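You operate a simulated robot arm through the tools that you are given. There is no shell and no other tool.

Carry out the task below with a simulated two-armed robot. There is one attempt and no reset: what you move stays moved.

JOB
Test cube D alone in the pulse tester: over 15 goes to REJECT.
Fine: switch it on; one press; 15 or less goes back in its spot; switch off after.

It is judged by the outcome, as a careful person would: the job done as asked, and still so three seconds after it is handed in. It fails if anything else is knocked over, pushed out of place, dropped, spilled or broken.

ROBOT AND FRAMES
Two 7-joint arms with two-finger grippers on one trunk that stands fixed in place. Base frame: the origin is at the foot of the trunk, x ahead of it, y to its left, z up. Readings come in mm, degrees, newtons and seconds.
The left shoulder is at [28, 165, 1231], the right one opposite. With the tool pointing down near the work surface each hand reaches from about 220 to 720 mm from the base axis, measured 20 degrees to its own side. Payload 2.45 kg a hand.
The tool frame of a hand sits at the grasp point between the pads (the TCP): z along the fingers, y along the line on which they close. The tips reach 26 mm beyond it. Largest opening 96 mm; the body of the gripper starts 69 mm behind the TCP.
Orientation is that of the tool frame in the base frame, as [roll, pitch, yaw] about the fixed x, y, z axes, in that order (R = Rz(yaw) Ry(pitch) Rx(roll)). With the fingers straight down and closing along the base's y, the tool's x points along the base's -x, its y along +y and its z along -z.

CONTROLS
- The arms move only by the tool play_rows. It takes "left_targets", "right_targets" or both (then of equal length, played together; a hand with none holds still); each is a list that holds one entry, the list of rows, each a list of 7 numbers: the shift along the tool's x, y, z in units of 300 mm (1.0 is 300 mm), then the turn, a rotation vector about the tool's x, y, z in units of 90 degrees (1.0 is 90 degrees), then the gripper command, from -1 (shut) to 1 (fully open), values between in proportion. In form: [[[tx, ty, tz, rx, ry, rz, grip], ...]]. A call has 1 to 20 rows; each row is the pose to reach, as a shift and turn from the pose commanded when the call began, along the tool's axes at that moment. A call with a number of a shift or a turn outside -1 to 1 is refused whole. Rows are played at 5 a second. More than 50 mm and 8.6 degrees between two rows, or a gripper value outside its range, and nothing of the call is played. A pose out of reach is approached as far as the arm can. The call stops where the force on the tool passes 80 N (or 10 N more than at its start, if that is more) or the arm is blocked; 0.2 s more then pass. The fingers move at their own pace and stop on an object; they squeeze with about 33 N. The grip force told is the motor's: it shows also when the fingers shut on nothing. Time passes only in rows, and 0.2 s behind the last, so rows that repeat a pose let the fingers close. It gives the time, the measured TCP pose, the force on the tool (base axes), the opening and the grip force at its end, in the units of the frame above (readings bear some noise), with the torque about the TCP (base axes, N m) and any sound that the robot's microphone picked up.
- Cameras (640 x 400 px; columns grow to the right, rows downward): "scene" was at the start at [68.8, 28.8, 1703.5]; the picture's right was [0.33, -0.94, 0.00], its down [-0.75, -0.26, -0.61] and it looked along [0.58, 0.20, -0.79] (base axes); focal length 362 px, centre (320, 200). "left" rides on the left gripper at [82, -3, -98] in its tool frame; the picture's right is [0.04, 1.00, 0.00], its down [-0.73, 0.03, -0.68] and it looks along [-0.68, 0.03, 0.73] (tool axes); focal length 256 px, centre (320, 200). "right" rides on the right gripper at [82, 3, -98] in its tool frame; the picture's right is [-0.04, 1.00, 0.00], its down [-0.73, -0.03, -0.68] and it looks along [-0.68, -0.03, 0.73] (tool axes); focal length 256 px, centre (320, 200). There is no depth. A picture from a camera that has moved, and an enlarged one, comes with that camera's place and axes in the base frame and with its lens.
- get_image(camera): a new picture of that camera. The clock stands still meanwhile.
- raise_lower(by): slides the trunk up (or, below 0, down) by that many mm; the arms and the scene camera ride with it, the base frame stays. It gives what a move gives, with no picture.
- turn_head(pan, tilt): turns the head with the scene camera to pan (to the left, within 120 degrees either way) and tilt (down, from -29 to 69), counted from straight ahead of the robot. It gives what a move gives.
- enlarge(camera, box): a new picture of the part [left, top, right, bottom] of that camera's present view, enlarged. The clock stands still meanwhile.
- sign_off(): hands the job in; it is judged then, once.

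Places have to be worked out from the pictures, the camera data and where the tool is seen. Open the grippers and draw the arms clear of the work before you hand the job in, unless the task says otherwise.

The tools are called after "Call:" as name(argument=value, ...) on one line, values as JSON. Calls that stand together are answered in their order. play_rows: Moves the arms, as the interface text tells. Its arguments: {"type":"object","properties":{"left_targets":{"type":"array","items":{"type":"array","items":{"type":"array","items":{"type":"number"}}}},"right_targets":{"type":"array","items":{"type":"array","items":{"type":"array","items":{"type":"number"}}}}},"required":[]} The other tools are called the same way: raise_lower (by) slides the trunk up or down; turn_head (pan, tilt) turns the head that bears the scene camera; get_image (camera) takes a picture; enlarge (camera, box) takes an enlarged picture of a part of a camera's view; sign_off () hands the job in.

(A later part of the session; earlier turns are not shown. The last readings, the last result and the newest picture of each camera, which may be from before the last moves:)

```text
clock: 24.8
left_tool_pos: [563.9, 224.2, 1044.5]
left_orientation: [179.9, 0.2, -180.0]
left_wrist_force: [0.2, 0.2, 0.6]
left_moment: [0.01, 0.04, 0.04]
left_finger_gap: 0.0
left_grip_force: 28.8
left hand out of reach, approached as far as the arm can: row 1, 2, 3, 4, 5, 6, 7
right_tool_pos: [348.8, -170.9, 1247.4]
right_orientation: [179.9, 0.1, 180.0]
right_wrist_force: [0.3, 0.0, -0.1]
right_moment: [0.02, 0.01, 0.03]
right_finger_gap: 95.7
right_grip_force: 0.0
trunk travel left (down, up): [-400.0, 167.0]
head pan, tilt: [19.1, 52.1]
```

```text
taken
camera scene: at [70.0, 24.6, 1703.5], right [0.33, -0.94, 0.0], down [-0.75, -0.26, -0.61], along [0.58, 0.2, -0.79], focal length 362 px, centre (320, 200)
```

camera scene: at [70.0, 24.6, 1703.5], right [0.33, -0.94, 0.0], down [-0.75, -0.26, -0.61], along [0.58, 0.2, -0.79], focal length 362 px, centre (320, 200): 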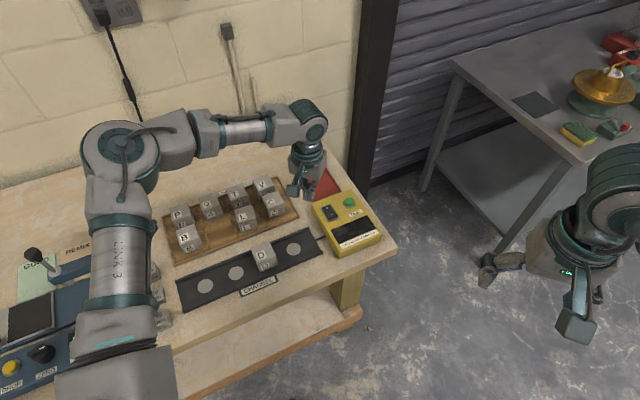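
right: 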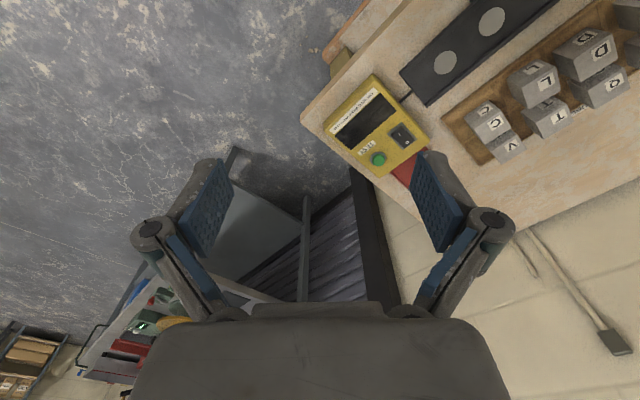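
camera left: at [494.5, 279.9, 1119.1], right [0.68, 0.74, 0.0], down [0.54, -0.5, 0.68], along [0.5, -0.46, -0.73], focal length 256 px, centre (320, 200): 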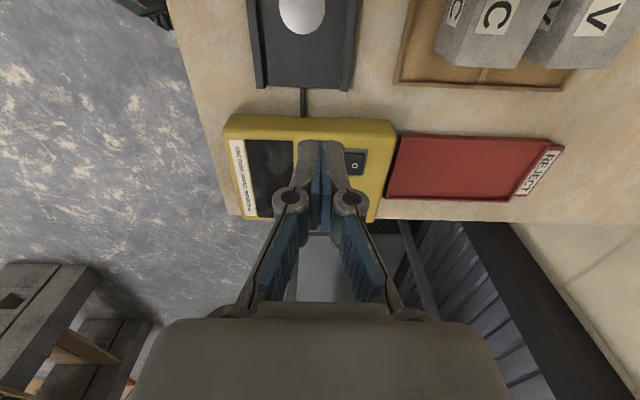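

It stops at the same boundary. I'll turn the head to look at the left arm's posture and understand what limits it.

Call:
turn_head(pan=45, tilt=45)

Call:
get_image(camera="scene")

```text
clock: 25.7
left_tool_pos: [565.2, 224.3, 1045.3]
left_orientation: [-180.0, 0.2, -179.9]
left_wrist_force: [-1.1, -0.3, 0.0]
left_moment: [-0.01, -0.02, -0.03]
left_finger_gap: 0.0
left_grip_force: 28.3
right_tool_pos: [347.6, -170.9, 1247.6]
right_orientation: [179.7, 0.1, 180.0]
right_wrist_force: [-0.3, 0.2, 0.5]
right_moment: [0.01, -0.02, -0.01]
right_finger_gap: 95.8
right_grip_force: 0.0
trunk travel left (down, up): [-400.0, 167.0]
head pan, tilt: [45.0, 45.0]
```

```text
taken
camera scene: at [56.4, 57.5, 1713.3], right [0.71, -0.71, 0.0], down [-0.5, -0.5, -0.7], along [0.5, 0.5, -0.71], focal length 362 px, centre (320, 200)
```

scene: 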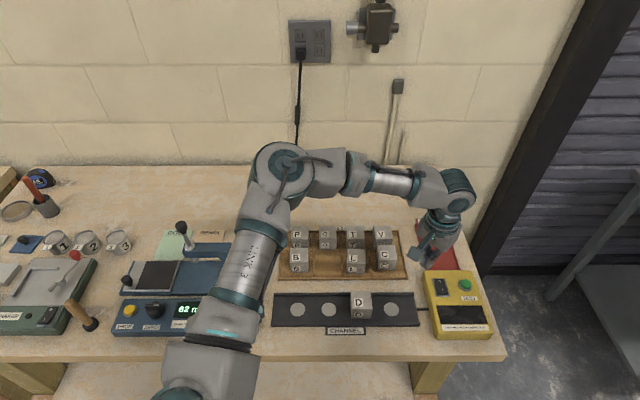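

From here I can see the upper arm pointing 45° left with the elbow bent about 90°, so the posture is awkward. I'll pull the hand back in front of the trunk, then extend it straight toward the tester so the arm can unfold differently.

Call:
play_rows(left_targets=[[[0.1, -0.03, -0.06, 0, 0, 0, -1], [0.22, -0.07, -0.12, 0, 0, 0, -1], [0.34, -0.11, -0.183, 0, 0, 0, -1], [0.46, -0.15, -0.183, 0, 0, 0, -1], [0.58, -0.19, -0.183, 0, 0, 0, -1], [0.7, -0.22, -0.183, 0, 0, 0, -1], [0.783, -0.247, -0.183, 0, 0, 0, -1], [0.783, -0.247, -0.183, 0, 0, 0, -1]]])

Call:
get_image(camera="scene")

```text
clock: 27.5
left_tool_pos: [327.6, 148.3, 1102.2]
left_orientation: [179.9, 0.1, -179.9]
left_wrist_force: [-0.1, -0.8, 0.4]
left_moment: [-0.04, -0.02, -0.02]
left_finger_gap: 0.2
left_grip_force: 28.6
right_tool_pos: [347.6, -171.2, 1247.3]
right_orientation: [179.8, 0.1, 180.0]
right_wrist_force: [0.1, -0.1, 1.0]
right_moment: [0.02, -0.02, 0.0]
right_finger_gap: 95.8
right_grip_force: 0.1
trunk travel left (down, up): [-400.0, 167.0]
head pan, tilt: [45.0, 45.0]
```

```text
taken
camera scene: at [55.4, 57.0, 1713.3], right [0.71, -0.71, 0.0], down [-0.5, -0.5, -0.71], along [0.5, 0.5, -0.71], focal length 362 px, centre (320, 200)
```

scene: 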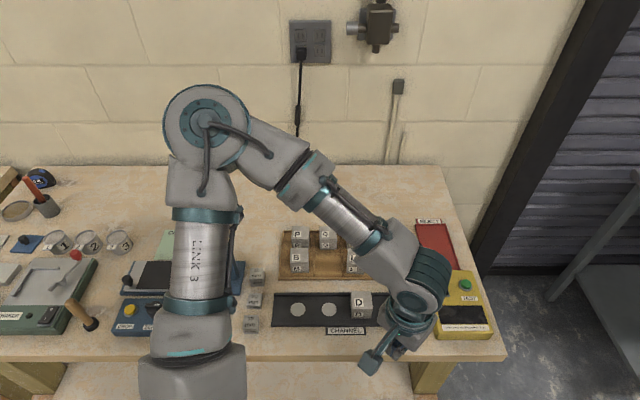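

The hand is retracted with the elbow high. Now I'll extend it forward toward the tester at yaw 180.

Call:
play_rows(left_targets=[[[-0.11, 0.01, 0.02, 0, 0, 0, -1], [-0.22, 0.02, 0.04, 0, 0, 0, -1], [-0.33, 0.035, 0.06, 0, 0, 0, -1], [-0.44, 0.05, 0.09, 0, 0, 0, -1], [-0.55, 0.06, 0.12, 0, 0, 0, -1], [-0.66, 0.075, 0.16, 0, 0, 0, -1], [-0.773, 0.09, 0.2, 0, 0, 0, -1], [-0.773, 0.09, 0.2, 0, 0, 0, -1]]])

Call:
get_image(camera="scene")

```text
clock: 29.3
left_tool_pos: [540.4, 194.7, 1049.5]
left_orientation: [180.0, 0.2, -179.9]
left_wrist_force: [-0.3, -0.1, -0.9]
left_moment: [0.0, 0.03, 0.0]
left_finger_gap: 0.1
left_grip_force: 28.7
left hand out of reach, approached as far as the arm can: row 7, 8
right_tool_pos: [348.6, -170.7, 1246.8]
right_orientation: [179.8, 0.2, 180.0]
right_wrist_force: [0.0, -0.8, 0.1]
right_moment: [-0.01, 0.03, -0.02]
right_finger_gap: 95.8
right_grip_force: 0.0
trunk travel left (down, up): [-400.0, 167.0]
head pan, tilt: [45.0, 45.0]
```

```text
taken
camera scene: at [55.9, 57.7, 1713.3], right [0.71, -0.71, 0.0], down [-0.5, -0.5, -0.71], along [0.5, 0.5, -0.71], focal length 362 px, centre (320, 200)
```

scene: 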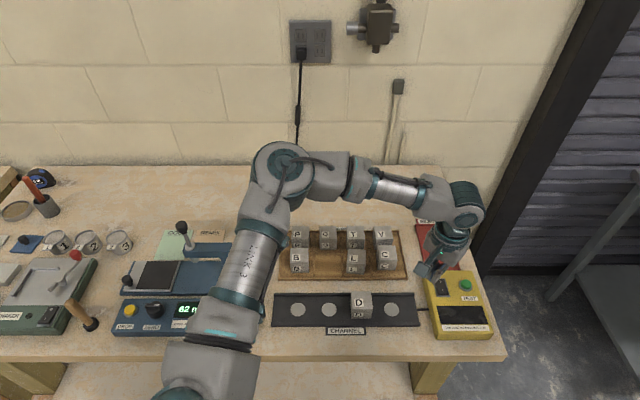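

Same boundary, but the solver raised z each time it stopped, which hints that being higher relative to the shoulder extends the reach. I'll test that in free air: go up 150 mm and then out over the tester. If it works I can lower the trunk instead.

Call:
play_rows(left_targets=[[[0, 0, -0.15, 0, 0, 0, -1], [0, 0, -0.3, 0, 0, 0, -1], [0, 0, -0.45, 0, 0, 0, -1], [0, 0, -0.5, 0, 0, 0, -1], [-0.08, -0.01, -0.5, 0, 0, 0, -1], [-0.16, -0.03, -0.5, 0, 0, 0, -1], [-0.26, -0.06, -0.5, 0, 0, 0, -1], [-0.26, -0.06, -0.5, 0, 0, 0, -1]]])

```text
clock: 31.1
left_tool_pos: [560.0, 209.0, 1188.4]
left_orientation: [-180.0, 0.3, -179.9]
left_wrist_force: [-0.4, -0.4, 0.2]
left_moment: [0.0, 0.0, 0.0]
left_finger_gap: 0.0
left_grip_force: 29.0
left hand out of reach, approached as far as the arm can: row 5, 6, 7, 8
right_tool_pos: [348.6, -170.5, 1245.7]
right_orientation: [179.8, 0.1, -180.0]
right_wrist_force: [0.4, 0.7, 0.7]
right_moment: [-0.01, -0.02, -0.02]
right_finger_gap: 96.0
right_grip_force: 0.0
trunk travel left (down, up): [-400.0, 167.0]
head pan, tilt: [45.0, 45.0]
```

Height makes no difference, so the limit is in the arm posture with the tool exactly vertical. Pointing the fingers 30° outward should let them reach the tester while the wrist stays behind, so I'll test that in free air.

Call:
play_rows(left_targets=[[[-0.03, -0.01, 0.02, 0, -0.08, 0, -1], [-0.08, -0.02, 0.05, 0, -0.16, 0, -1], [-0.14, -0.03, 0.08, 0, -0.24, 0, -1], [-0.2, -0.05, 0.1, 0, -0.333, 0, -1], [-0.267, -0.063, 0.127, 0, -0.333, 0, -1], [-0.267, -0.063, 0.127, 0, -0.333, 0, -1]]])

Call:
get_image(camera="scene")

```text
clock: 32.5
left_tool_pos: [642.9, 190.6, 1150.2]
left_orientation: [180.0, 30.1, -180.0]
left_wrist_force: [0.0, -0.2, 0.7]
left_moment: [-0.04, -0.02, -0.01]
left_finger_gap: 0.1
left_grip_force: 28.7
right_tool_pos: [349.6, -170.9, 1247.9]
right_orientation: [179.9, 0.1, -179.9]
right_wrist_force: [0.3, 0.8, -0.4]
right_moment: [-0.02, -0.01, 0.04]
right_finger_gap: 95.9
right_grip_force: 0.1
trunk travel left (down, up): [-400.0, 167.0]
head pan, tilt: [45.0, 45.0]
```

```text
taken
camera scene: at [56.8, 57.2, 1713.3], right [0.71, -0.71, 0.0], down [-0.5, -0.5, -0.71], along [0.5, 0.5, -0.71], focal length 362 px, centre (320, 200)
```

scene: 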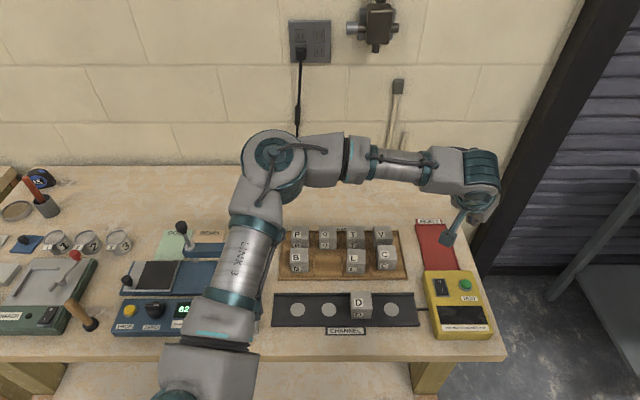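

With a 30° outward tilt the hand reaches over the tester easily, and the low edge of the closed tips lies almost directly below the TCP. I'll lower it to a hover over the "I" half, and turn the head back to see the tester.

Call:
play_rows(left_targets=[[[0.07, -0.009, 0.086, 0, 0, 0, -1], [0.141, -0.017, 0.172, 0, 0, 0, -1], [0.212, -0.026, 0.259, 0, 0, 0, -1], [0.282, -0.034, 0.345, 0, 0, 0, -1], [0.353, -0.043, 0.431, 0, 0, 0, -1], [0.353, -0.043, 0.431, 0, 0, 0, -1]]])

Call:
turn_head(pan=19.1, tilt=52.1)

Call:
enlarge(camera="scene", box=[290, 170, 400, 270])

Call:
get_image(camera="left")

```text
clock: 33.9
left_tool_pos: [601.7, 194.6, 997.5]
left_orientation: [-180.0, 30.1, -180.0]
left_wrist_force: [-0.4, 0.8, -1.7]
left_moment: [-0.01, 0.01, 0.02]
left_finger_gap: 0.0
left_grip_force: 27.9
left hand out of reach, approached as far as the arm can: row 4, 5, 6
right_tool_pos: [349.5, -170.2, 1247.4]
right_orientation: [179.8, 0.1, 180.0]
right_wrist_force: [0.0, -0.1, -0.4]
right_moment: [0.03, -0.01, 0.0]
right_finger_gap: 96.3
right_grip_force: 0.1
trunk travel left (down, up): [-400.0, 167.0]
head pan, tilt: [45.0, 45.0]
```

```text
clock: 34.8
left_tool_pos: [601.8, 195.5, 998.8]
left_orientation: [180.0, 30.1, -180.0]
left_wrist_force: [0.8, 0.3, 0.0]
left_moment: [0.01, 0.01, 0.01]
left_finger_gap: 0.0
left_grip_force: 28.8
right_tool_pos: [348.0, -170.4, 1247.5]
right_orientation: [179.8, 0.0, 180.0]
right_wrist_force: [-0.2, -0.2, 0.1]
right_moment: [-0.03, 0.0, -0.01]
right_finger_gap: 95.8
right_grip_force: 0.0
trunk travel left (down, up): [-400.0, 167.0]
head pan, tilt: [19.1, 52.1]
```

```text
4.00 times, centred on (345, 220) of scene
camera zoom: at [69.5, 24.5, 1703.6], right [0.33, -0.94, 0.0], down [-0.75, -0.26, -0.61], along [0.58, 0.2, -0.79], focal length 1446 px, centre (220, 120)
```

zoom: 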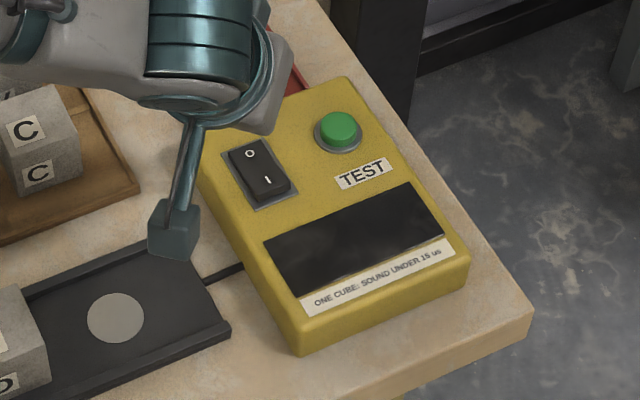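

```text
taken
camera left: at [481.1, 191.0, 1041.5], right [-0.04, 1.0, -0.02], down [0.29, 0.03, 0.96], along [0.96, 0.03, -0.29], focal length 256 px, centre (320, 200)
```

left: 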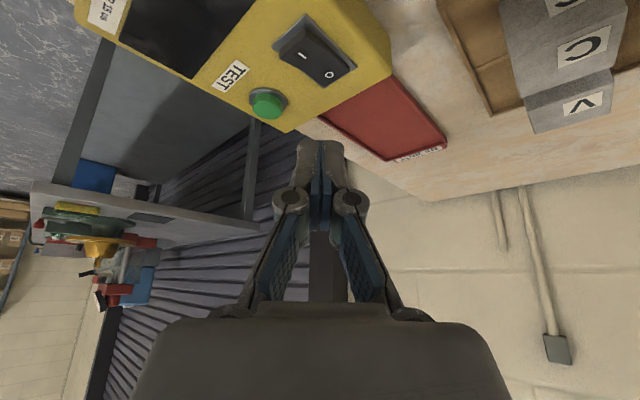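

At the lower height the tilted reach shrinks to x≈602, while at z 1150 it was fine, so lowering the trunk is the answer. I'll first raise the left hand well clear, then slide the trunk down 200 mm.

Call:
play_rows(left_targets=[[[-0.05, 0, -0.14, 0, 0, 0, -1], [-0.1, 0, -0.28, 0, 0, 0, -1], [-0.15, 0, -0.42, 0, 0, 0, -1], [-0.2, 0, -0.56, 0, 0, 0, -1], [-0.251, 0, -0.702, 0, 0, 0, -1], [-0.251, 0, -0.702, 0, 0, 0, -1]]])

Call:
raise_lower(by=-100)

Call:
get_image(camera="scene")

```text
clock: 36.2
left_tool_pos: [560.0, 195.5, 1217.7]
left_orientation: [180.0, 30.0, -179.9]
left_wrist_force: [-0.7, 0.2, -0.5]
left_moment: [0.02, 0.0, 0.02]
left_finger_gap: 0.3
left_grip_force: 28.6
right_tool_pos: [349.1, -171.9, 1247.3]
right_orientation: [179.7, 0.0, 180.0]
right_wrist_force: [0.4, 0.4, -0.6]
right_moment: [-0.05, 0.02, -0.01]
right_finger_gap: 96.1
right_grip_force: 0.0
trunk travel left (down, up): [-400.0, 167.0]
head pan, tilt: [19.1, 52.1]
```

```text
clock: 37.5
left_tool_pos: [559.4, 194.9, 1118.3]
left_orientation: [179.9, 30.1, -179.9]
left_wrist_force: [0.6, 0.5, -0.6]
left_moment: [0.04, 0.01, -0.04]
left_finger_gap: 0.0
left_grip_force: 28.7
right_tool_pos: [347.2, -167.3, 1147.1]
right_orientation: [179.8, 0.2, 180.0]
right_wrist_force: [0.4, -0.1, 0.0]
right_moment: [0.01, 0.0, 0.01]
right_finger_gap: 96.0
right_grip_force: 0.1
trunk travel left (down, up): [-300.0, 267.0]
head pan, tilt: [19.1, 52.1]
```

```text
taken
camera scene: at [104.9, 24.4, 1603.6], right [0.33, -0.94, 0.0], down [-0.75, -0.26, -0.61], along [0.58, 0.2, -0.79], focal length 362 px, centre (320, 200)
```

scene: 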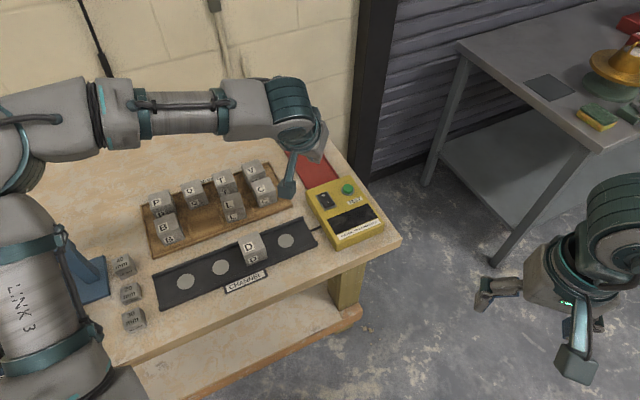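

All clear so far: the arm stays well above the bench. I'll lower another 100 mm.

Call:
raise_lower(by=-90)

Call:
get_image(camera="scene")

```text
clock: 38.8
left_tool_pos: [559.3, 193.7, 1028.7]
left_orientation: [179.8, 30.2, -180.0]
left_wrist_force: [-0.6, -0.4, 0.6]
left_moment: [-0.02, -0.02, -0.01]
left_finger_gap: 0.2
left_grip_force: 28.1
right_tool_pos: [347.8, -166.4, 1058.4]
right_orientation: [179.9, 0.3, 180.0]
right_wrist_force: [0.4, -0.6, -0.2]
right_moment: [0.02, -0.02, -0.02]
right_finger_gap: 96.2
right_grip_force: 0.1
trunk travel left (down, up): [-210.0, 357.0]
head pan, tilt: [19.1, 52.1]
```

```text
taken
camera scene: at [168.2, 24.5, 1510.2], right [0.33, -0.94, 0.0], down [-0.75, -0.26, -0.61], along [0.58, 0.2, -0.79], focal length 362 px, centre (320, 200)
```

scene: 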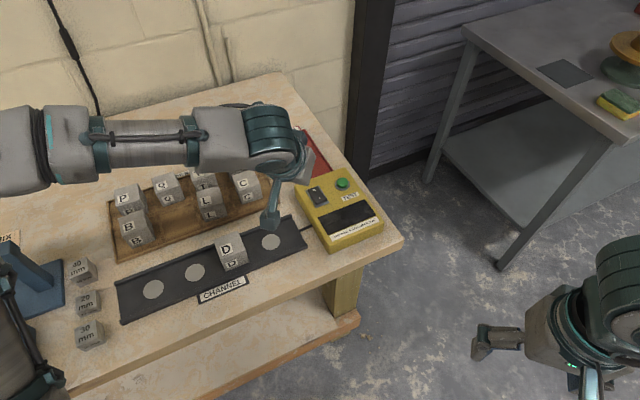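

The camera, and probably the shoulders, also came forward, which helps. I'll re-measure the tester from this closer view.

Call:
enlarge(camera="scene", box=[280, 160, 400, 260])

Call:
get_image(camera="left")

```text
4.00 times, centred on (340, 210) of scene
camera zoom: at [168.2, 24.5, 1510.2], right [0.33, -0.94, 0.0], down [-0.75, -0.26, -0.61], along [0.58, 0.2, -0.79], focal length 1446 px, centre (240, 160)
```

zoom: 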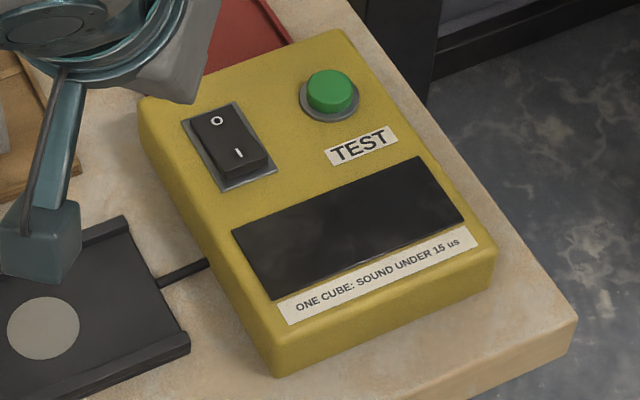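

```text
taken
camera left: at [438.2, 191.4, 1072.0], right [-0.04, 1.0, -0.02], down [0.29, 0.03, 0.96], along [0.96, 0.03, -0.29], focal length 256 px, centre (320, 200)
```

left: 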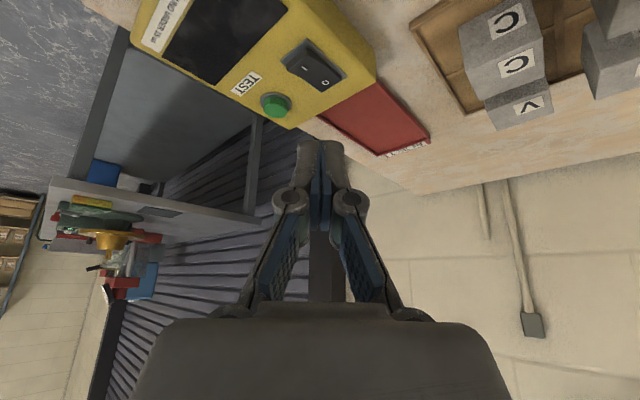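

I put the rocker's pivot at about (625, 190), between my two camera estimates, so the "I" press point is near (614, 179). I'll hover with the low edge of the tips about 20 mm above it and compare in the picture.

Call:
play_rows(left_targets=[[[-0.008, -0.015, 0.08, 0, 0, 0, -1], [-0.014, -0.027, 0.16, 0, 0, 0, -1], [-0.02, -0.039, 0.23, 0, 0, 0, -1], [-0.026, -0.05, 0.304, 0, 0, 0, -1], [-0.026, -0.05, 0.304, 0, 0, 0, -1]]])

Call:
enlarge(camera="scene", box=[270, 150, 390, 250])

Call:
enlarge(camera="left", box=[200, 0, 440, 200])

```text
clock: 40.0
left_tool_pos: [613.0, 180.1, 952.4]
left_orientation: [179.9, 30.2, -179.9]
left_wrist_force: [0.7, 0.0, 0.2]
left_moment: [-0.03, 0.02, 0.01]
left_finger_gap: 0.0
left_grip_force: 29.2
right_tool_pos: [348.4, -167.5, 1056.5]
right_orientation: [179.8, 0.3, 180.0]
right_wrist_force: [0.7, 0.4, -0.3]
right_moment: [0.0, 0.0, 0.03]
right_finger_gap: 95.6
right_grip_force: 0.1
trunk travel left (down, up): [-210.0, 357.0]
head pan, tilt: [19.1, 52.1]
```

```text
4.00 times, centred on (330, 200) of scene
camera zoom: at [168.8, 24.4, 1510.0], right [0.33, -0.94, 0.0], down [-0.75, -0.26, -0.61], along [0.58, 0.2, -0.79], focal length 1446 px, centre (280, 200)
```

zoom: 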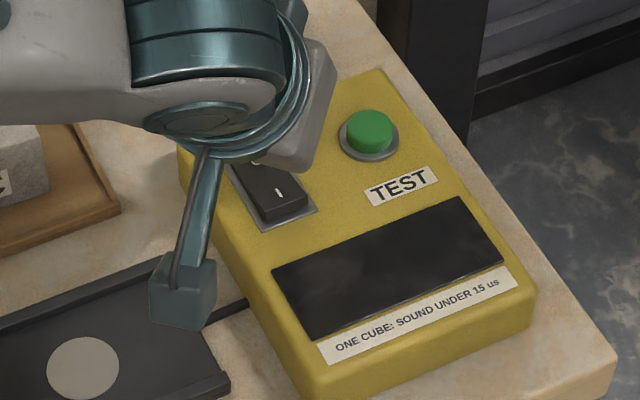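

```text
2.00 times, centred on (320, 100) of left
camera zoom: at [491.9, 176.7, 995.9], right [-0.04, 1.0, -0.02], down [0.29, 0.03, 0.96], along [0.96, 0.03, -0.29], focal length 512 px, centre (320, 400)
```

zoom: 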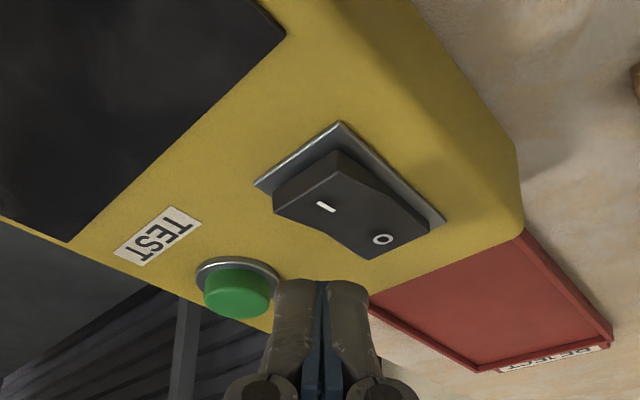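

Now the wrist camera shows the rocker clearly: the "I" half is raised (switch off), and the tip edge appears where I calculated. I'll lower 10 mm and check again, since closer in there is less ambiguity.

Call:
play_rows(left_targets=[[[0.008, -0.003, 0.015, 0, 0, 0, -1], [0.017, -0.005, 0.029, 0, 0, 0, -1], [0.017, -0.005, 0.029, 0, 0, 0, -1]]])

Call:
enlarge(camera="left", box=[200, 40, 440, 200])

```text
clock: 40.8
left_tool_pos: [611.6, 178.7, 940.5]
left_orientation: [-180.0, 30.1, 180.0]
left_wrist_force: [-0.4, -0.3, -0.6]
left_moment: [0.01, 0.0, 0.02]
left_finger_gap: 0.1
left_grip_force: 28.5
right_tool_pos: [349.0, -167.9, 1057.1]
right_orientation: [179.7, 0.1, 179.9]
right_wrist_force: [0.0, -1.0, 0.2]
right_moment: [0.03, -0.01, 0.0]
right_finger_gap: 96.1
right_grip_force: 0.1
trunk travel left (down, up): [-210.0, 357.0]
head pan, tilt: [19.1, 52.1]
```

```text
2.50 times, centred on (320, 120) of left
camera zoom: at [491.7, 174.8, 985.2], right [-0.04, 1.0, -0.02], down [0.29, 0.03, 0.96], along [0.95, 0.03, -0.3], focal length 640 px, centre (320, 400)
```

zoom: 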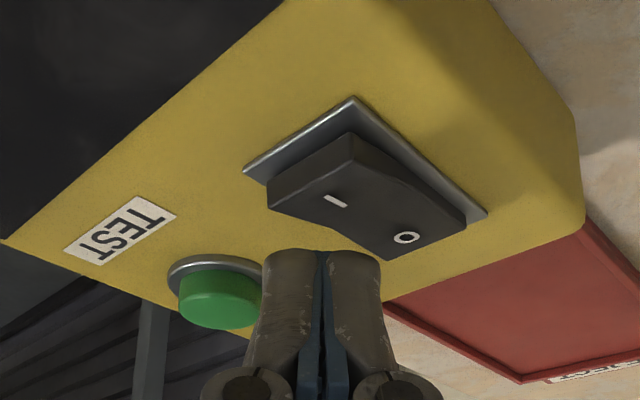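

The two wrist views triangulate the "I" mark to (616, 181, ~901), so the tip edge at (614, 179) is right over the press point. I'll go straight down in small steps, watching the force and sound.

Call:
play_rows(left_targets=[[[0.007, 0, 0.012, 0, 0, 0, -1], [0.012, 0, 0.02, 0, 0, 0, -1], [0.012, 0, 0.02, 0, 0, 0, -1]]])

Call:
enlarge(camera="left", box=[200, 40, 440, 200])

```text
clock: 41.6
left_tool_pos: [611.6, 178.8, 934.1]
left_orientation: [179.9, 30.2, -180.0]
left_wrist_force: [0.1, -0.7, -0.4]
left_moment: [0.02, -0.02, -0.02]
left_finger_gap: 0.1
left_grip_force: 28.3
right_tool_pos: [348.5, -167.0, 1056.6]
right_orientation: [179.8, 0.3, -180.0]
right_wrist_force: [0.7, -0.1, 0.3]
right_moment: [-0.06, 0.01, -0.02]
right_finger_gap: 96.1
right_grip_force: 0.0
trunk travel left (down, up): [-210.0, 357.0]
head pan, tilt: [19.1, 52.1]
```

```text
2.50 times, centred on (320, 120) of left
camera zoom: at [491.0, 175.0, 978.4], right [-0.04, 1.0, -0.02], down [0.29, 0.03, 0.96], along [0.95, 0.03, -0.3], focal length 640 px, centre (320, 400)
```

zoom: 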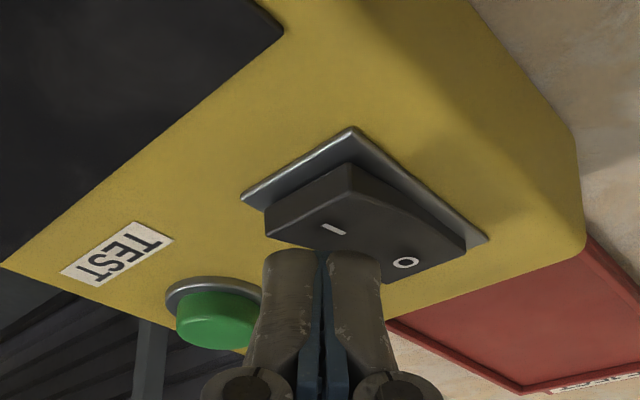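

The tip edge sits about 5 mm above the "I" mark and lined up with it. I'll continue down in small steps.

Call:
play_rows(left_targets=[[[0.004, 0, 0.007, 0, 0, 0, -1], [0.008, 0, 0.014, 0, 0, 0, -1], [0.008, 0, 0.014, 0, 0, 0, -1]]])

Call:
play_rows(left_targets=[[[0.003, 0, 0.006, 0, 0, 0, -1], [0.003, 0, 0.006, 0, 0, 0, -1]]])

Call:
enlarge(camera="left", box=[200, 40, 440, 200])

```text
clock: 42.4
left_tool_pos: [610.8, 177.4, 930.0]
left_orientation: [179.9, 30.2, 180.0]
left_wrist_force: [0.3, 0.0, 0.4]
left_moment: [0.0, 0.05, 0.01]
left_finger_gap: 0.2
left_grip_force: 28.8
right_tool_pos: [347.8, -167.7, 1057.1]
right_orientation: [179.7, 0.0, -180.0]
right_wrist_force: [0.9, 1.0, -0.5]
right_moment: [-0.01, 0.02, -0.02]
right_finger_gap: 95.8
right_grip_force: 0.1
trunk travel left (down, up): [-210.0, 357.0]
head pan, tilt: [19.1, 52.1]
```

```text
clock: 43.0
left_tool_pos: [611.9, 179.3, 927.8]
left_orientation: [179.8, 30.1, 179.9]
left_wrist_force: [0.5, -0.1, -0.1]
left_moment: [-0.01, 0.0, -0.03]
left_finger_gap: 0.0
left_grip_force: 27.9
right_tool_pos: [349.4, -168.0, 1056.8]
right_orientation: [179.7, 0.1, 180.0]
right_wrist_force: [0.0, -0.3, 0.2]
right_moment: [-0.02, -0.02, 0.01]
right_finger_gap: 96.0
right_grip_force: 0.0
trunk travel left (down, up): [-210.0, 357.0]
head pan, tilt: [19.1, 52.1]
```

```text
2.50 times, centred on (320, 120) of left
camera zoom: at [491.6, 175.3, 971.8], right [-0.04, 1.0, -0.02], down [0.29, 0.03, 0.96], along [0.95, 0.03, -0.29], focal length 640 px, centre (320, 400)
```

zoom: 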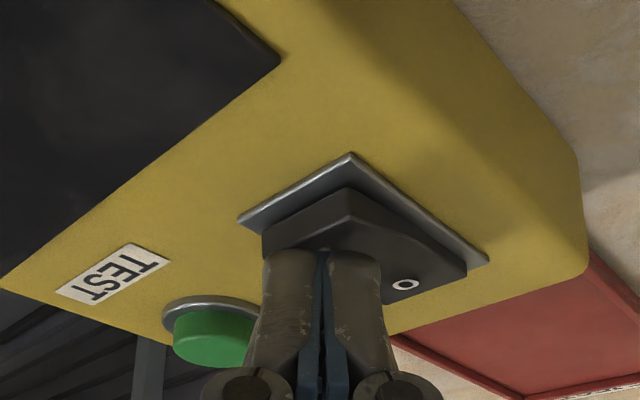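

The tip now covers the "I" mark with no contact force yet. I'll keep pressing down in 2 mm steps.

Call:
play_rows(left_targets=[[[0.003, 0, 0.006, 0, 0, 0, -1], [0.003, 0, 0.006, 0, 0, 0, -1]]])

Call:
play_rows(left_targets=[[[0.003, 0, 0.006, 0, 0, 0, -1], [0.003, 0, 0.006, 0, 0, 0, -1]]])

Call:
enlarge(camera="left", box=[200, 40, 440, 200])

```text
clock: 43.6
left_tool_pos: [611.9, 179.2, 926.5]
left_orientation: [180.0, 30.1, -179.9]
left_wrist_force: [1.1, 0.0, 0.8]
left_moment: [-0.02, -0.02, 0.01]
left_finger_gap: 0.0
left_grip_force: 28.6
right_tool_pos: [349.5, -168.6, 1056.6]
right_orientation: [179.8, 0.2, -179.9]
right_wrist_force: [-0.3, -0.1, 0.0]
right_moment: [0.01, 0.02, -0.01]
right_finger_gap: 96.0
right_grip_force: 0.0
trunk travel left (down, up): [-210.0, 357.0]
head pan, tilt: [19.1, 52.1]
```

```text
clock: 44.2
left_tool_pos: [611.9, 179.0, 923.5]
left_orientation: [179.9, 30.1, -180.0]
left_wrist_force: [-0.3, 0.0, 1.1]
left_moment: [0.04, 0.06, -0.03]
left_finger_gap: 0.0
left_grip_force: 28.5
right_tool_pos: [348.7, -169.2, 1057.3]
right_orientation: [179.8, 0.1, 180.0]
right_wrist_force: [-1.0, 0.3, -0.1]
right_moment: [0.05, -0.01, 0.01]
right_finger_gap: 95.7
right_grip_force: 0.1
trunk travel left (down, up): [-210.0, 357.0]
head pan, tilt: [19.1, 52.1]
```

```text
2.50 times, centred on (320, 120) of left
camera zoom: at [491.9, 175.3, 968.0], right [-0.04, 1.0, -0.02], down [0.29, 0.03, 0.96], along [0.95, 0.03, -0.3], focal length 640 px, centre (320, 400)
```

zoom: 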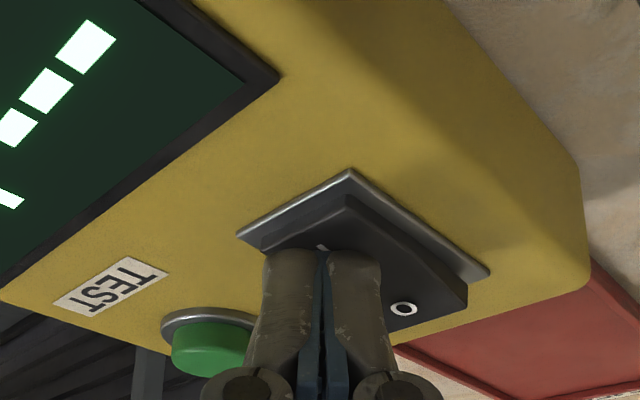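

The display lit up and the rocker flipped: it's on. I'll lift straight up and look.

Call:
play_rows(left_targets=[[[-0.025, 0, -0.043, 0, 0, 0, -1], [-0.058, 0, -0.101, 0, 0, 0, -1], [-0.058, 0, -0.101, 0, 0, 0, -1]]])

Call:
enlarge(camera="left", box=[120, 0, 440, 200])

Call:
enlarge(camera="scene", box=[270, 150, 390, 250])

```text
clock: 45.0
left_tool_pos: [612.3, 178.8, 957.9]
left_orientation: [179.9, 30.0, -179.9]
left_wrist_force: [0.0, 0.5, 0.3]
left_moment: [0.03, 0.02, -0.02]
left_finger_gap: 0.0
left_grip_force: 29.1
right_tool_pos: [349.7, -167.5, 1057.9]
right_orientation: [179.8, 0.2, -180.0]
right_wrist_force: [0.3, -0.4, -0.2]
right_moment: [0.01, -0.01, -0.02]
right_finger_gap: 96.0
right_grip_force: 0.1
trunk travel left (down, up): [-210.0, 357.0]
head pan, tilt: [19.1, 52.1]
```

```text
2.00 times, centred on (280, 100) of left
camera zoom: at [492.0, 175.5, 1001.6], right [-0.04, 1.0, -0.02], down [0.3, 0.03, 0.95], along [0.95, 0.03, -0.3], focal length 512 px, centre (400, 400)
```

zoom: 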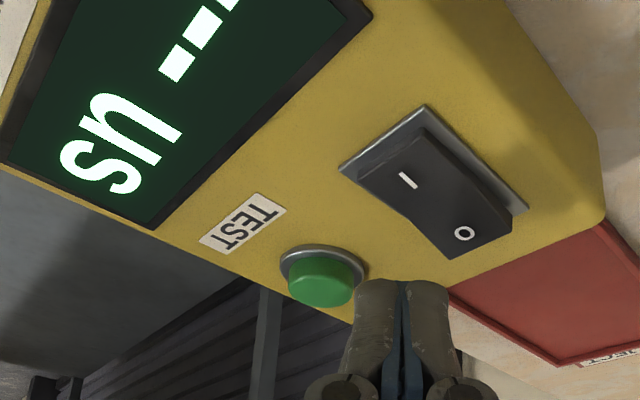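

```text
4.00 times, centred on (330, 200) of scene
camera zoom: at [170.1, 24.4, 1509.7], right [0.33, -0.94, 0.0], down [-0.75, -0.26, -0.61], along [0.58, 0.2, -0.79], focal length 1446 px, centre (280, 200)
```

zoom: 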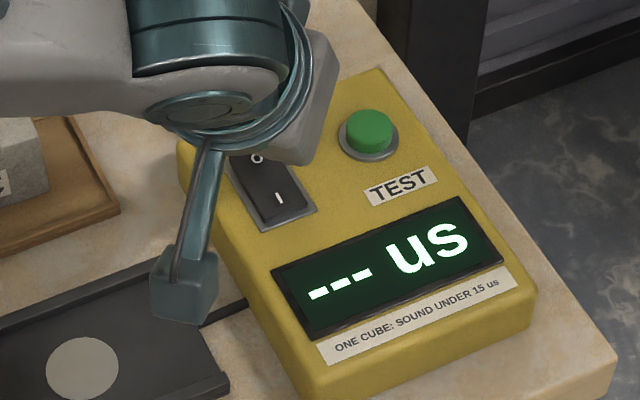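

The tester shows "--- us", ready. The button is near (675, 148), so I'll move over it at this height and check the alignment in the wrist view.

Call:
play_rows(left_targets=[[[-0.06, -0.035, 0.03, 0, 0, 0, -1], [-0.12, -0.07, 0.065, 0, 0, 0, -1], [-0.173, -0.1, 0.1, 0, 0, 0, -1], [-0.173, -0.1, 0.1, 0, 0, 0, -1]]])

Call:
enlarge(camera="left", box=[200, 0, 440, 200])

Call:
enlarge(camera="scene", box=[270, 150, 390, 250])

```text
clock: 46.0
left_tool_pos: [659.0, 159.5, 959.9]
left_orientation: [-179.9, 30.1, -179.9]
left_wrist_force: [0.6, -0.5, -0.1]
left_moment: [-0.02, -0.01, 0.0]
left_finger_gap: 0.1
left_grip_force: 28.6
left hand out of reach, approached as far as the arm can: row 3, 4
right_tool_pos: [348.6, -166.8, 1056.2]
right_orientation: [179.8, 0.1, -180.0]
right_wrist_force: [0.1, -0.1, 0.4]
right_moment: [-0.03, -0.02, 0.01]
right_finger_gap: 95.9
right_grip_force: 0.1
trunk travel left (down, up): [-210.0, 357.0]
head pan, tilt: [19.1, 52.1]
```

```text
2.00 times, centred on (320, 100) of left
camera zoom: at [538.9, 155.1, 1003.2], right [-0.04, 1.0, -0.02], down [0.29, 0.03, 0.96], along [0.95, 0.03, -0.3], focal length 512 px, centre (320, 400)
```

zoom: 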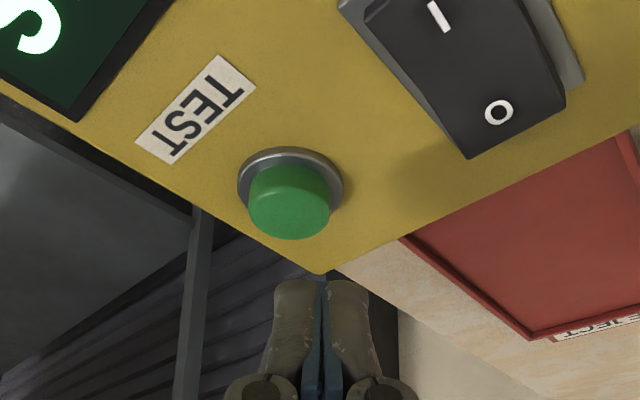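

```text
4.00 times, centred on (330, 200) of scene
camera zoom: at [170.2, 24.3, 1509.7], right [0.33, -0.94, 0.0], down [-0.75, -0.26, -0.61], along [0.58, 0.2, -0.79], focal length 1446 px, centre (280, 200)
```

zoom: 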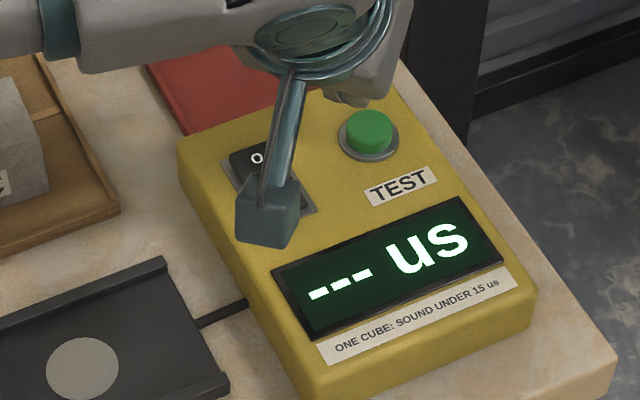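

The reach stops at (659, 160), about 15 mm short of the button. Tilting the fingers a further 8° outward should cover that, so I'll try it at this hover height.

Call:
play_rows(left_targets=[[[-0.01, -0.012, 0.002, 0, -0.045, 0, -1], [-0.02, -0.025, 0.005, 0, -0.089, 0, -1], [-0.028, -0.037, 0.008, 0, -0.089, 0, -1], [-0.028, -0.037, 0.008, 0, -0.089, 0, -1]]])

Call:
enlarge(camera="left", box=[200, 0, 440, 200])

```text
clock: 47.0
left_tool_pos: [666.6, 148.1, 962.1]
left_orientation: [179.9, 38.0, 180.0]
left_wrist_force: [0.0, 0.1, -0.5]
left_moment: [0.02, 0.04, 0.02]
left_finger_gap: 0.0
left_grip_force: 28.7
right_tool_pos: [347.3, -167.6, 1057.3]
right_orientation: [179.8, 0.1, -179.9]
right_wrist_force: [-0.9, 0.3, 0.7]
right_moment: [-0.02, 0.01, 0.04]
right_finger_gap: 95.9
right_grip_force: 0.0
trunk travel left (down, up): [-210.0, 357.0]
head pan, tilt: [19.1, 52.1]
```

```text
2.00 times, centred on (320, 100) of left
camera zoom: at [541.2, 143.7, 988.6], right [-0.03, 1.0, -0.02], down [0.16, 0.03, 0.99], along [0.99, 0.03, -0.16], focal length 512 px, centre (320, 400)
```

zoom: 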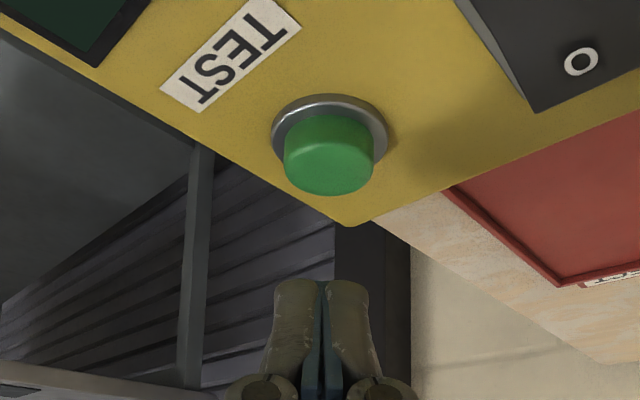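

The hand is now over the button, y matches and the tip edge is at x≈673. I'll lower 15 mm with a 2 mm correction back and check the alignment again.

Call:
play_rows(left_targets=[[[0.018, 0, 0.017, 0, 0, 0, -1], [0.036, 0, 0.035, 0, 0, 0, -1], [0.036, 0, 0.035, 0, 0, 0, -1]]])

Call:
enlarge(camera="left", box=[200, 0, 440, 200])

Call:
enlarge(camera="scene", box=[270, 150, 390, 250])

```text
clock: 47.8
left_tool_pos: [663.9, 148.5, 946.3]
left_orientation: [179.9, 38.0, -179.9]
left_wrist_force: [0.4, 0.8, -0.2]
left_moment: [0.05, 0.03, -0.03]
left_finger_gap: 0.0
left_grip_force: 29.1
right_tool_pos: [348.8, -167.2, 1057.3]
right_orientation: [179.9, 0.2, 179.9]
right_wrist_force: [0.3, 0.0, 0.4]
right_moment: [-0.03, -0.02, -0.03]
right_finger_gap: 96.1
right_grip_force: 0.0
trunk travel left (down, up): [-210.0, 357.0]
head pan, tilt: [19.1, 52.1]
```

```text
2.00 times, centred on (320, 100) of left
camera zoom: at [539.1, 144.0, 973.6], right [-0.03, 1.0, -0.02], down [0.16, 0.03, 0.99], along [0.99, 0.03, -0.16], focal length 512 px, centre (320, 400)
```

zoom: 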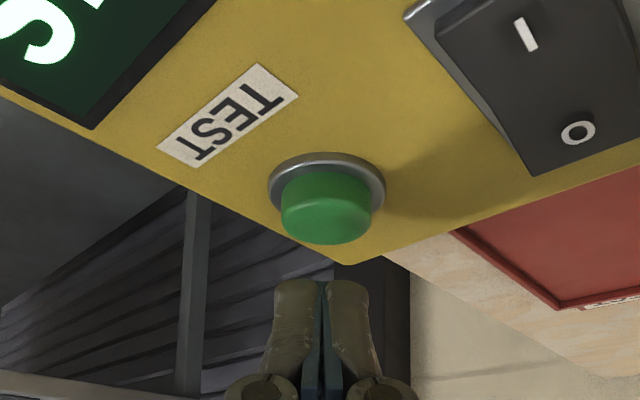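

```text
4.00 times, centred on (330, 200) of scene
camera zoom: at [170.0, 24.2, 1509.7], right [0.33, -0.94, 0.0], down [-0.75, -0.26, -0.61], along [0.58, 0.2, -0.79], focal length 1446 px, centre (280, 200)
```

zoom: 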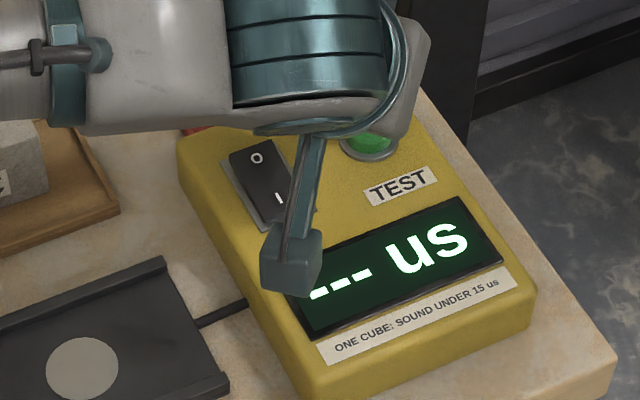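

The button top is near (671, 148, ~902) with a radius of about 14 mm, and my tip edge is at (670, 148.5, 918), so it's centred. I'll go down to just above it, then press once.

Call:
play_rows(left_targets=[[[0.01, 0, 0.013, 0, 0, 0, -1], [0.021, 0, 0.026, 0, 0, 0, -1], [0.021, 0, 0.026, 0, 0, 0, -1]]])

Call:
enlarge(camera="left", box=[200, 0, 440, 200])

```text
clock: 48.6
left_tool_pos: [663.5, 147.8, 938.2]
left_orientation: [179.9, 38.1, -179.9]
left_wrist_force: [-0.1, -0.7, -0.6]
left_moment: [0.01, -0.03, 0.02]
left_finger_gap: 0.1
left_grip_force: 28.4
right_tool_pos: [349.5, -168.4, 1056.5]
right_orientation: [179.8, 0.2, 180.0]
right_wrist_force: [-0.8, 0.2, -0.2]
right_moment: [-0.01, 0.01, 0.0]
right_finger_gap: 96.0
right_grip_force: 0.0
trunk travel left (down, up): [-210.0, 357.0]
head pan, tilt: [19.1, 52.1]
```

```text
2.00 times, centred on (320, 100) of left
camera zoom: at [538.8, 143.5, 963.8], right [-0.03, 1.0, -0.02], down [0.16, 0.03, 0.99], along [0.99, 0.03, -0.16], focal length 512 px, centre (320, 400)
```

zoom: 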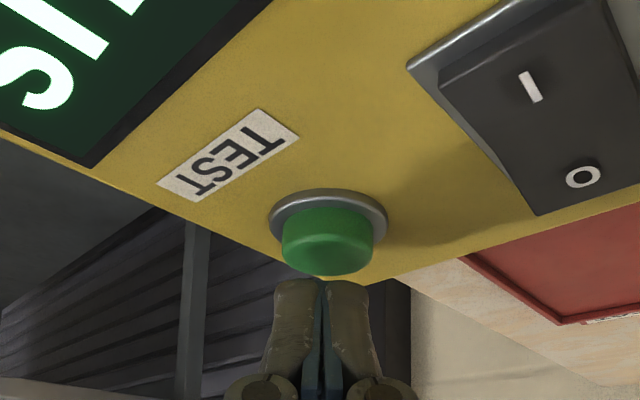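

There's about 7 mm left to the button top, still centred. I'll go down to touch it.

Call:
play_rows(left_targets=[[[0.006, 0, 0.008, 0, 0, 0, -1], [0.012, 0, 0.016, 0, 0, 0, -1], [0.012, 0, 0.016, 0, 0, 0, -1]]])

Call:
play_rows(left_targets=[[[0.005, 0, 0.006, 0, 0, 0, -1], [0.005, 0, 0.006, 0, 0, 0, -1]]])

Call:
enlarge(camera="scene", box=[270, 150, 390, 250])

Call:
enlarge(camera="left", box=[200, 0, 440, 200])

```text
clock: 49.4
left_tool_pos: [664.1, 147.5, 931.9]
left_orientation: [179.9, 38.1, -180.0]
left_wrist_force: [0.2, -0.2, -0.5]
left_moment: [0.01, -0.03, -0.02]
left_finger_gap: 0.2
left_grip_force: 28.2
right_tool_pos: [348.8, -168.3, 1056.7]
right_orientation: [179.9, 0.0, 180.0]
right_wrist_force: [0.7, 0.7, -0.2]
right_moment: [0.01, 0.0, 0.0]
right_finger_gap: 95.9
right_grip_force: 0.1
trunk travel left (down, up): [-210.0, 357.0]
head pan, tilt: [19.1, 52.1]
```

```text
clock: 50.0
left_tool_pos: [664.1, 147.7, 927.7]
left_orientation: [179.9, 38.1, 179.9]
left_wrist_force: [-0.3, -0.4, 0.3]
left_moment: [0.0, 0.0, -0.01]
left_finger_gap: 6.1
left_grip_force: 28.4
right_tool_pos: [349.3, -168.0, 1057.8]
right_orientation: [179.8, 0.1, -179.9]
right_wrist_force: [1.1, 0.2, 0.0]
right_moment: [0.01, 0.0, 0.02]
right_finger_gap: 96.2
right_grip_force: 0.1
trunk travel left (down, up): [-210.0, 357.0]
head pan, tilt: [19.1, 52.1]
```

```text
4.00 times, centred on (330, 200) of scene
camera zoom: at [169.9, 24.2, 1509.7], right [0.33, -0.94, 0.0], down [-0.75, -0.26, -0.61], along [0.58, 0.2, -0.79], focal length 1446 px, centre (280, 200)
```

zoom: 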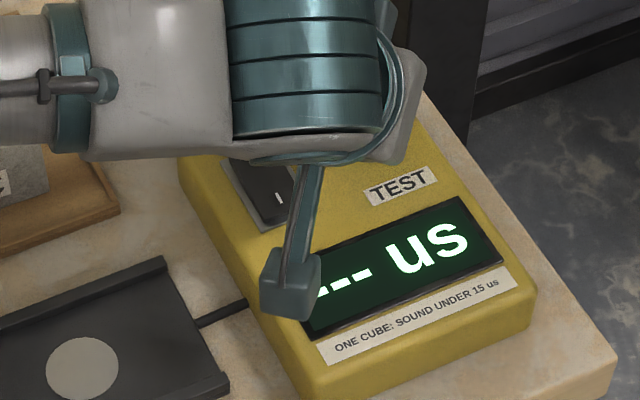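

```text
2.00 times, centred on (320, 100) of left
camera zoom: at [538.5, 144.2, 954.9], right [-0.03, 1.0, -0.02], down [0.16, 0.03, 0.99], along [0.99, 0.03, -0.16], focal length 512 px, centre (320, 400)
```

zoom: 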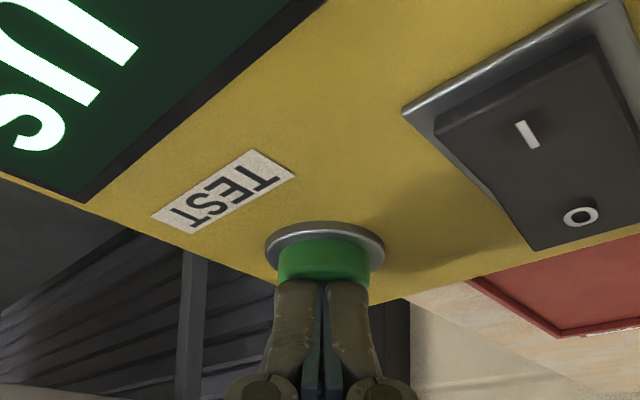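

There's no force yet (the 6 mm gap reading looks like a glitch, since the picture shows the fingers shut). The tip edge is at the button's top face, so I'll continue pressing down.

Call:
play_rows(left_targets=[[[0.005, 0, 0.006, 0, 0, 0, -1], [0.005, 0, 0.006, 0, 0, 0, -1]]])

Call:
enlarge(camera="scene", box=[270, 150, 390, 250])

Call:
enlarge(camera="left", box=[200, 0, 440, 200])

```text
clock: 50.6
left_tool_pos: [664.9, 148.5, 925.9]
left_orientation: [180.0, 38.1, -179.9]
left_wrist_force: [0.3, -0.4, 1.6]
left_moment: [-0.01, -0.03, -0.03]
left_finger_gap: 6.1
left_grip_force: 28.6
right_tool_pos: [347.9, -168.6, 1058.1]
right_orientation: [179.8, 0.1, -180.0]
right_wrist_force: [0.2, 0.7, 0.1]
right_moment: [0.03, 0.02, -0.03]
right_finger_gap: 96.1
right_grip_force: 0.1
trunk travel left (down, up): [-210.0, 357.0]
head pan, tilt: [19.1, 52.1]
```

```text
4.00 times, centred on (330, 200) of scene
camera zoom: at [169.8, 24.1, 1509.8], right [0.33, -0.94, 0.0], down [-0.75, -0.26, -0.61], along [0.58, 0.2, -0.79], focal length 1446 px, centre (280, 200)
```

zoom: 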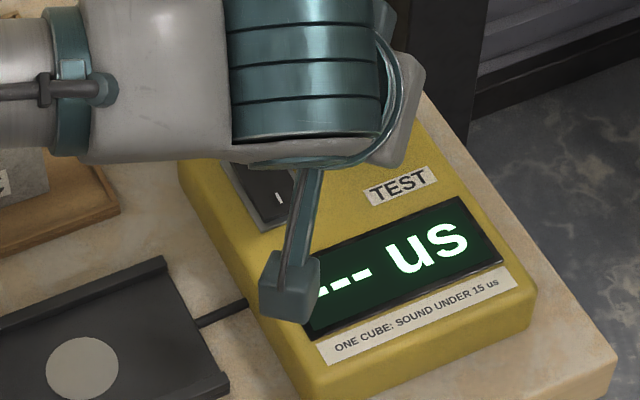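

```text
2.00 times, centred on (320, 100) of left
camera zoom: at [538.2, 144.4, 952.7], right [-0.03, 1.0, -0.02], down [0.16, 0.03, 0.99], along [0.99, 0.03, -0.16], focal length 512 px, centre (320, 400)
```

zoom: 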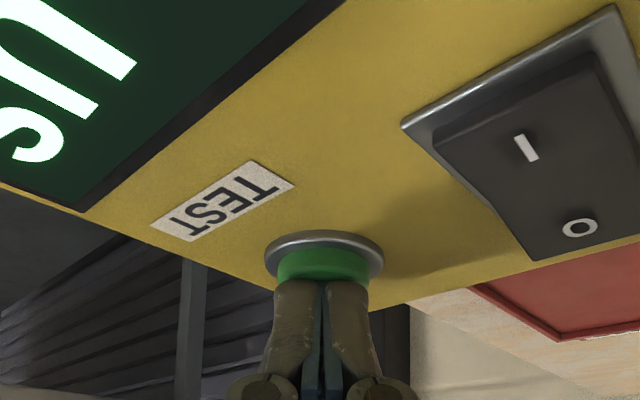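

Light contact begins (1.6 N). I'll keep going 2 mm at a time until the tester reacts.

Call:
play_rows(left_targets=[[[0.005, 0, 0.006, 0, 0, 0, -1], [0.005, 0, 0.006, 0, 0, 0, -1]]])

Call:
enlarge(camera="scene", box=[270, 150, 390, 250])

Call:
enlarge(camera="left", box=[200, 0, 440, 200])

```text
clock: 51.2
left_tool_pos: [663.7, 147.4, 924.3]
left_orientation: [180.0, 38.1, -179.9]
left_wrist_force: [-0.2, 1.0, 2.4]
left_moment: [0.06, -0.02, 0.04]
left_finger_gap: 6.0
left_grip_force: 28.6
right_tool_pos: [349.0, -168.5, 1057.3]
right_orientation: [179.7, 0.1, -180.0]
right_wrist_force: [0.4, 0.1, -0.5]
right_moment: [0.0, 0.04, 0.0]
right_finger_gap: 95.9
right_grip_force: 0.1
trunk travel left (down, up): [-210.0, 357.0]
head pan, tilt: [19.1, 52.1]
heard: click
```

```text
4.00 times, centred on (330, 200) of scene
camera zoom: at [169.5, 24.3, 1509.8], right [0.33, -0.94, 0.0], down [-0.75, -0.26, -0.61], along [0.58, 0.2, -0.79], focal length 1446 px, centre (280, 200)
```

zoom: 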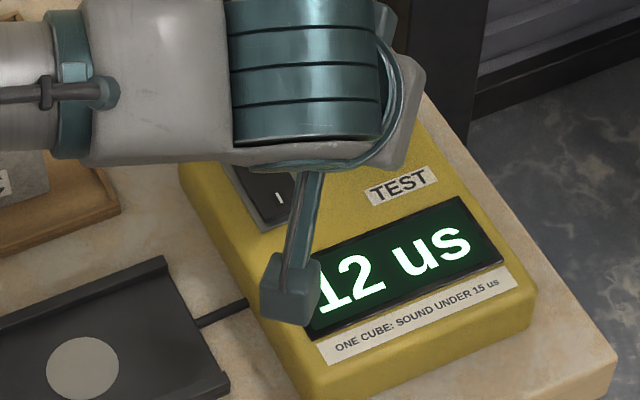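

```text
2.00 times, centred on (320, 100) of left
camera zoom: at [538.2, 144.2, 950.9], right [-0.03, 1.0, -0.02], down [0.16, 0.03, 0.99], along [0.99, 0.03, -0.16], focal length 512 px, centre (320, 400)
```

zoom: 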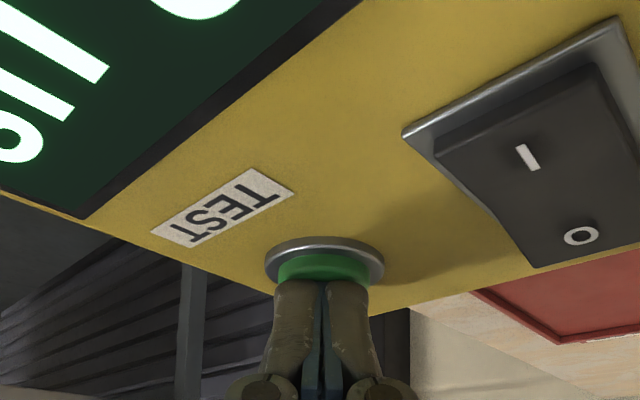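

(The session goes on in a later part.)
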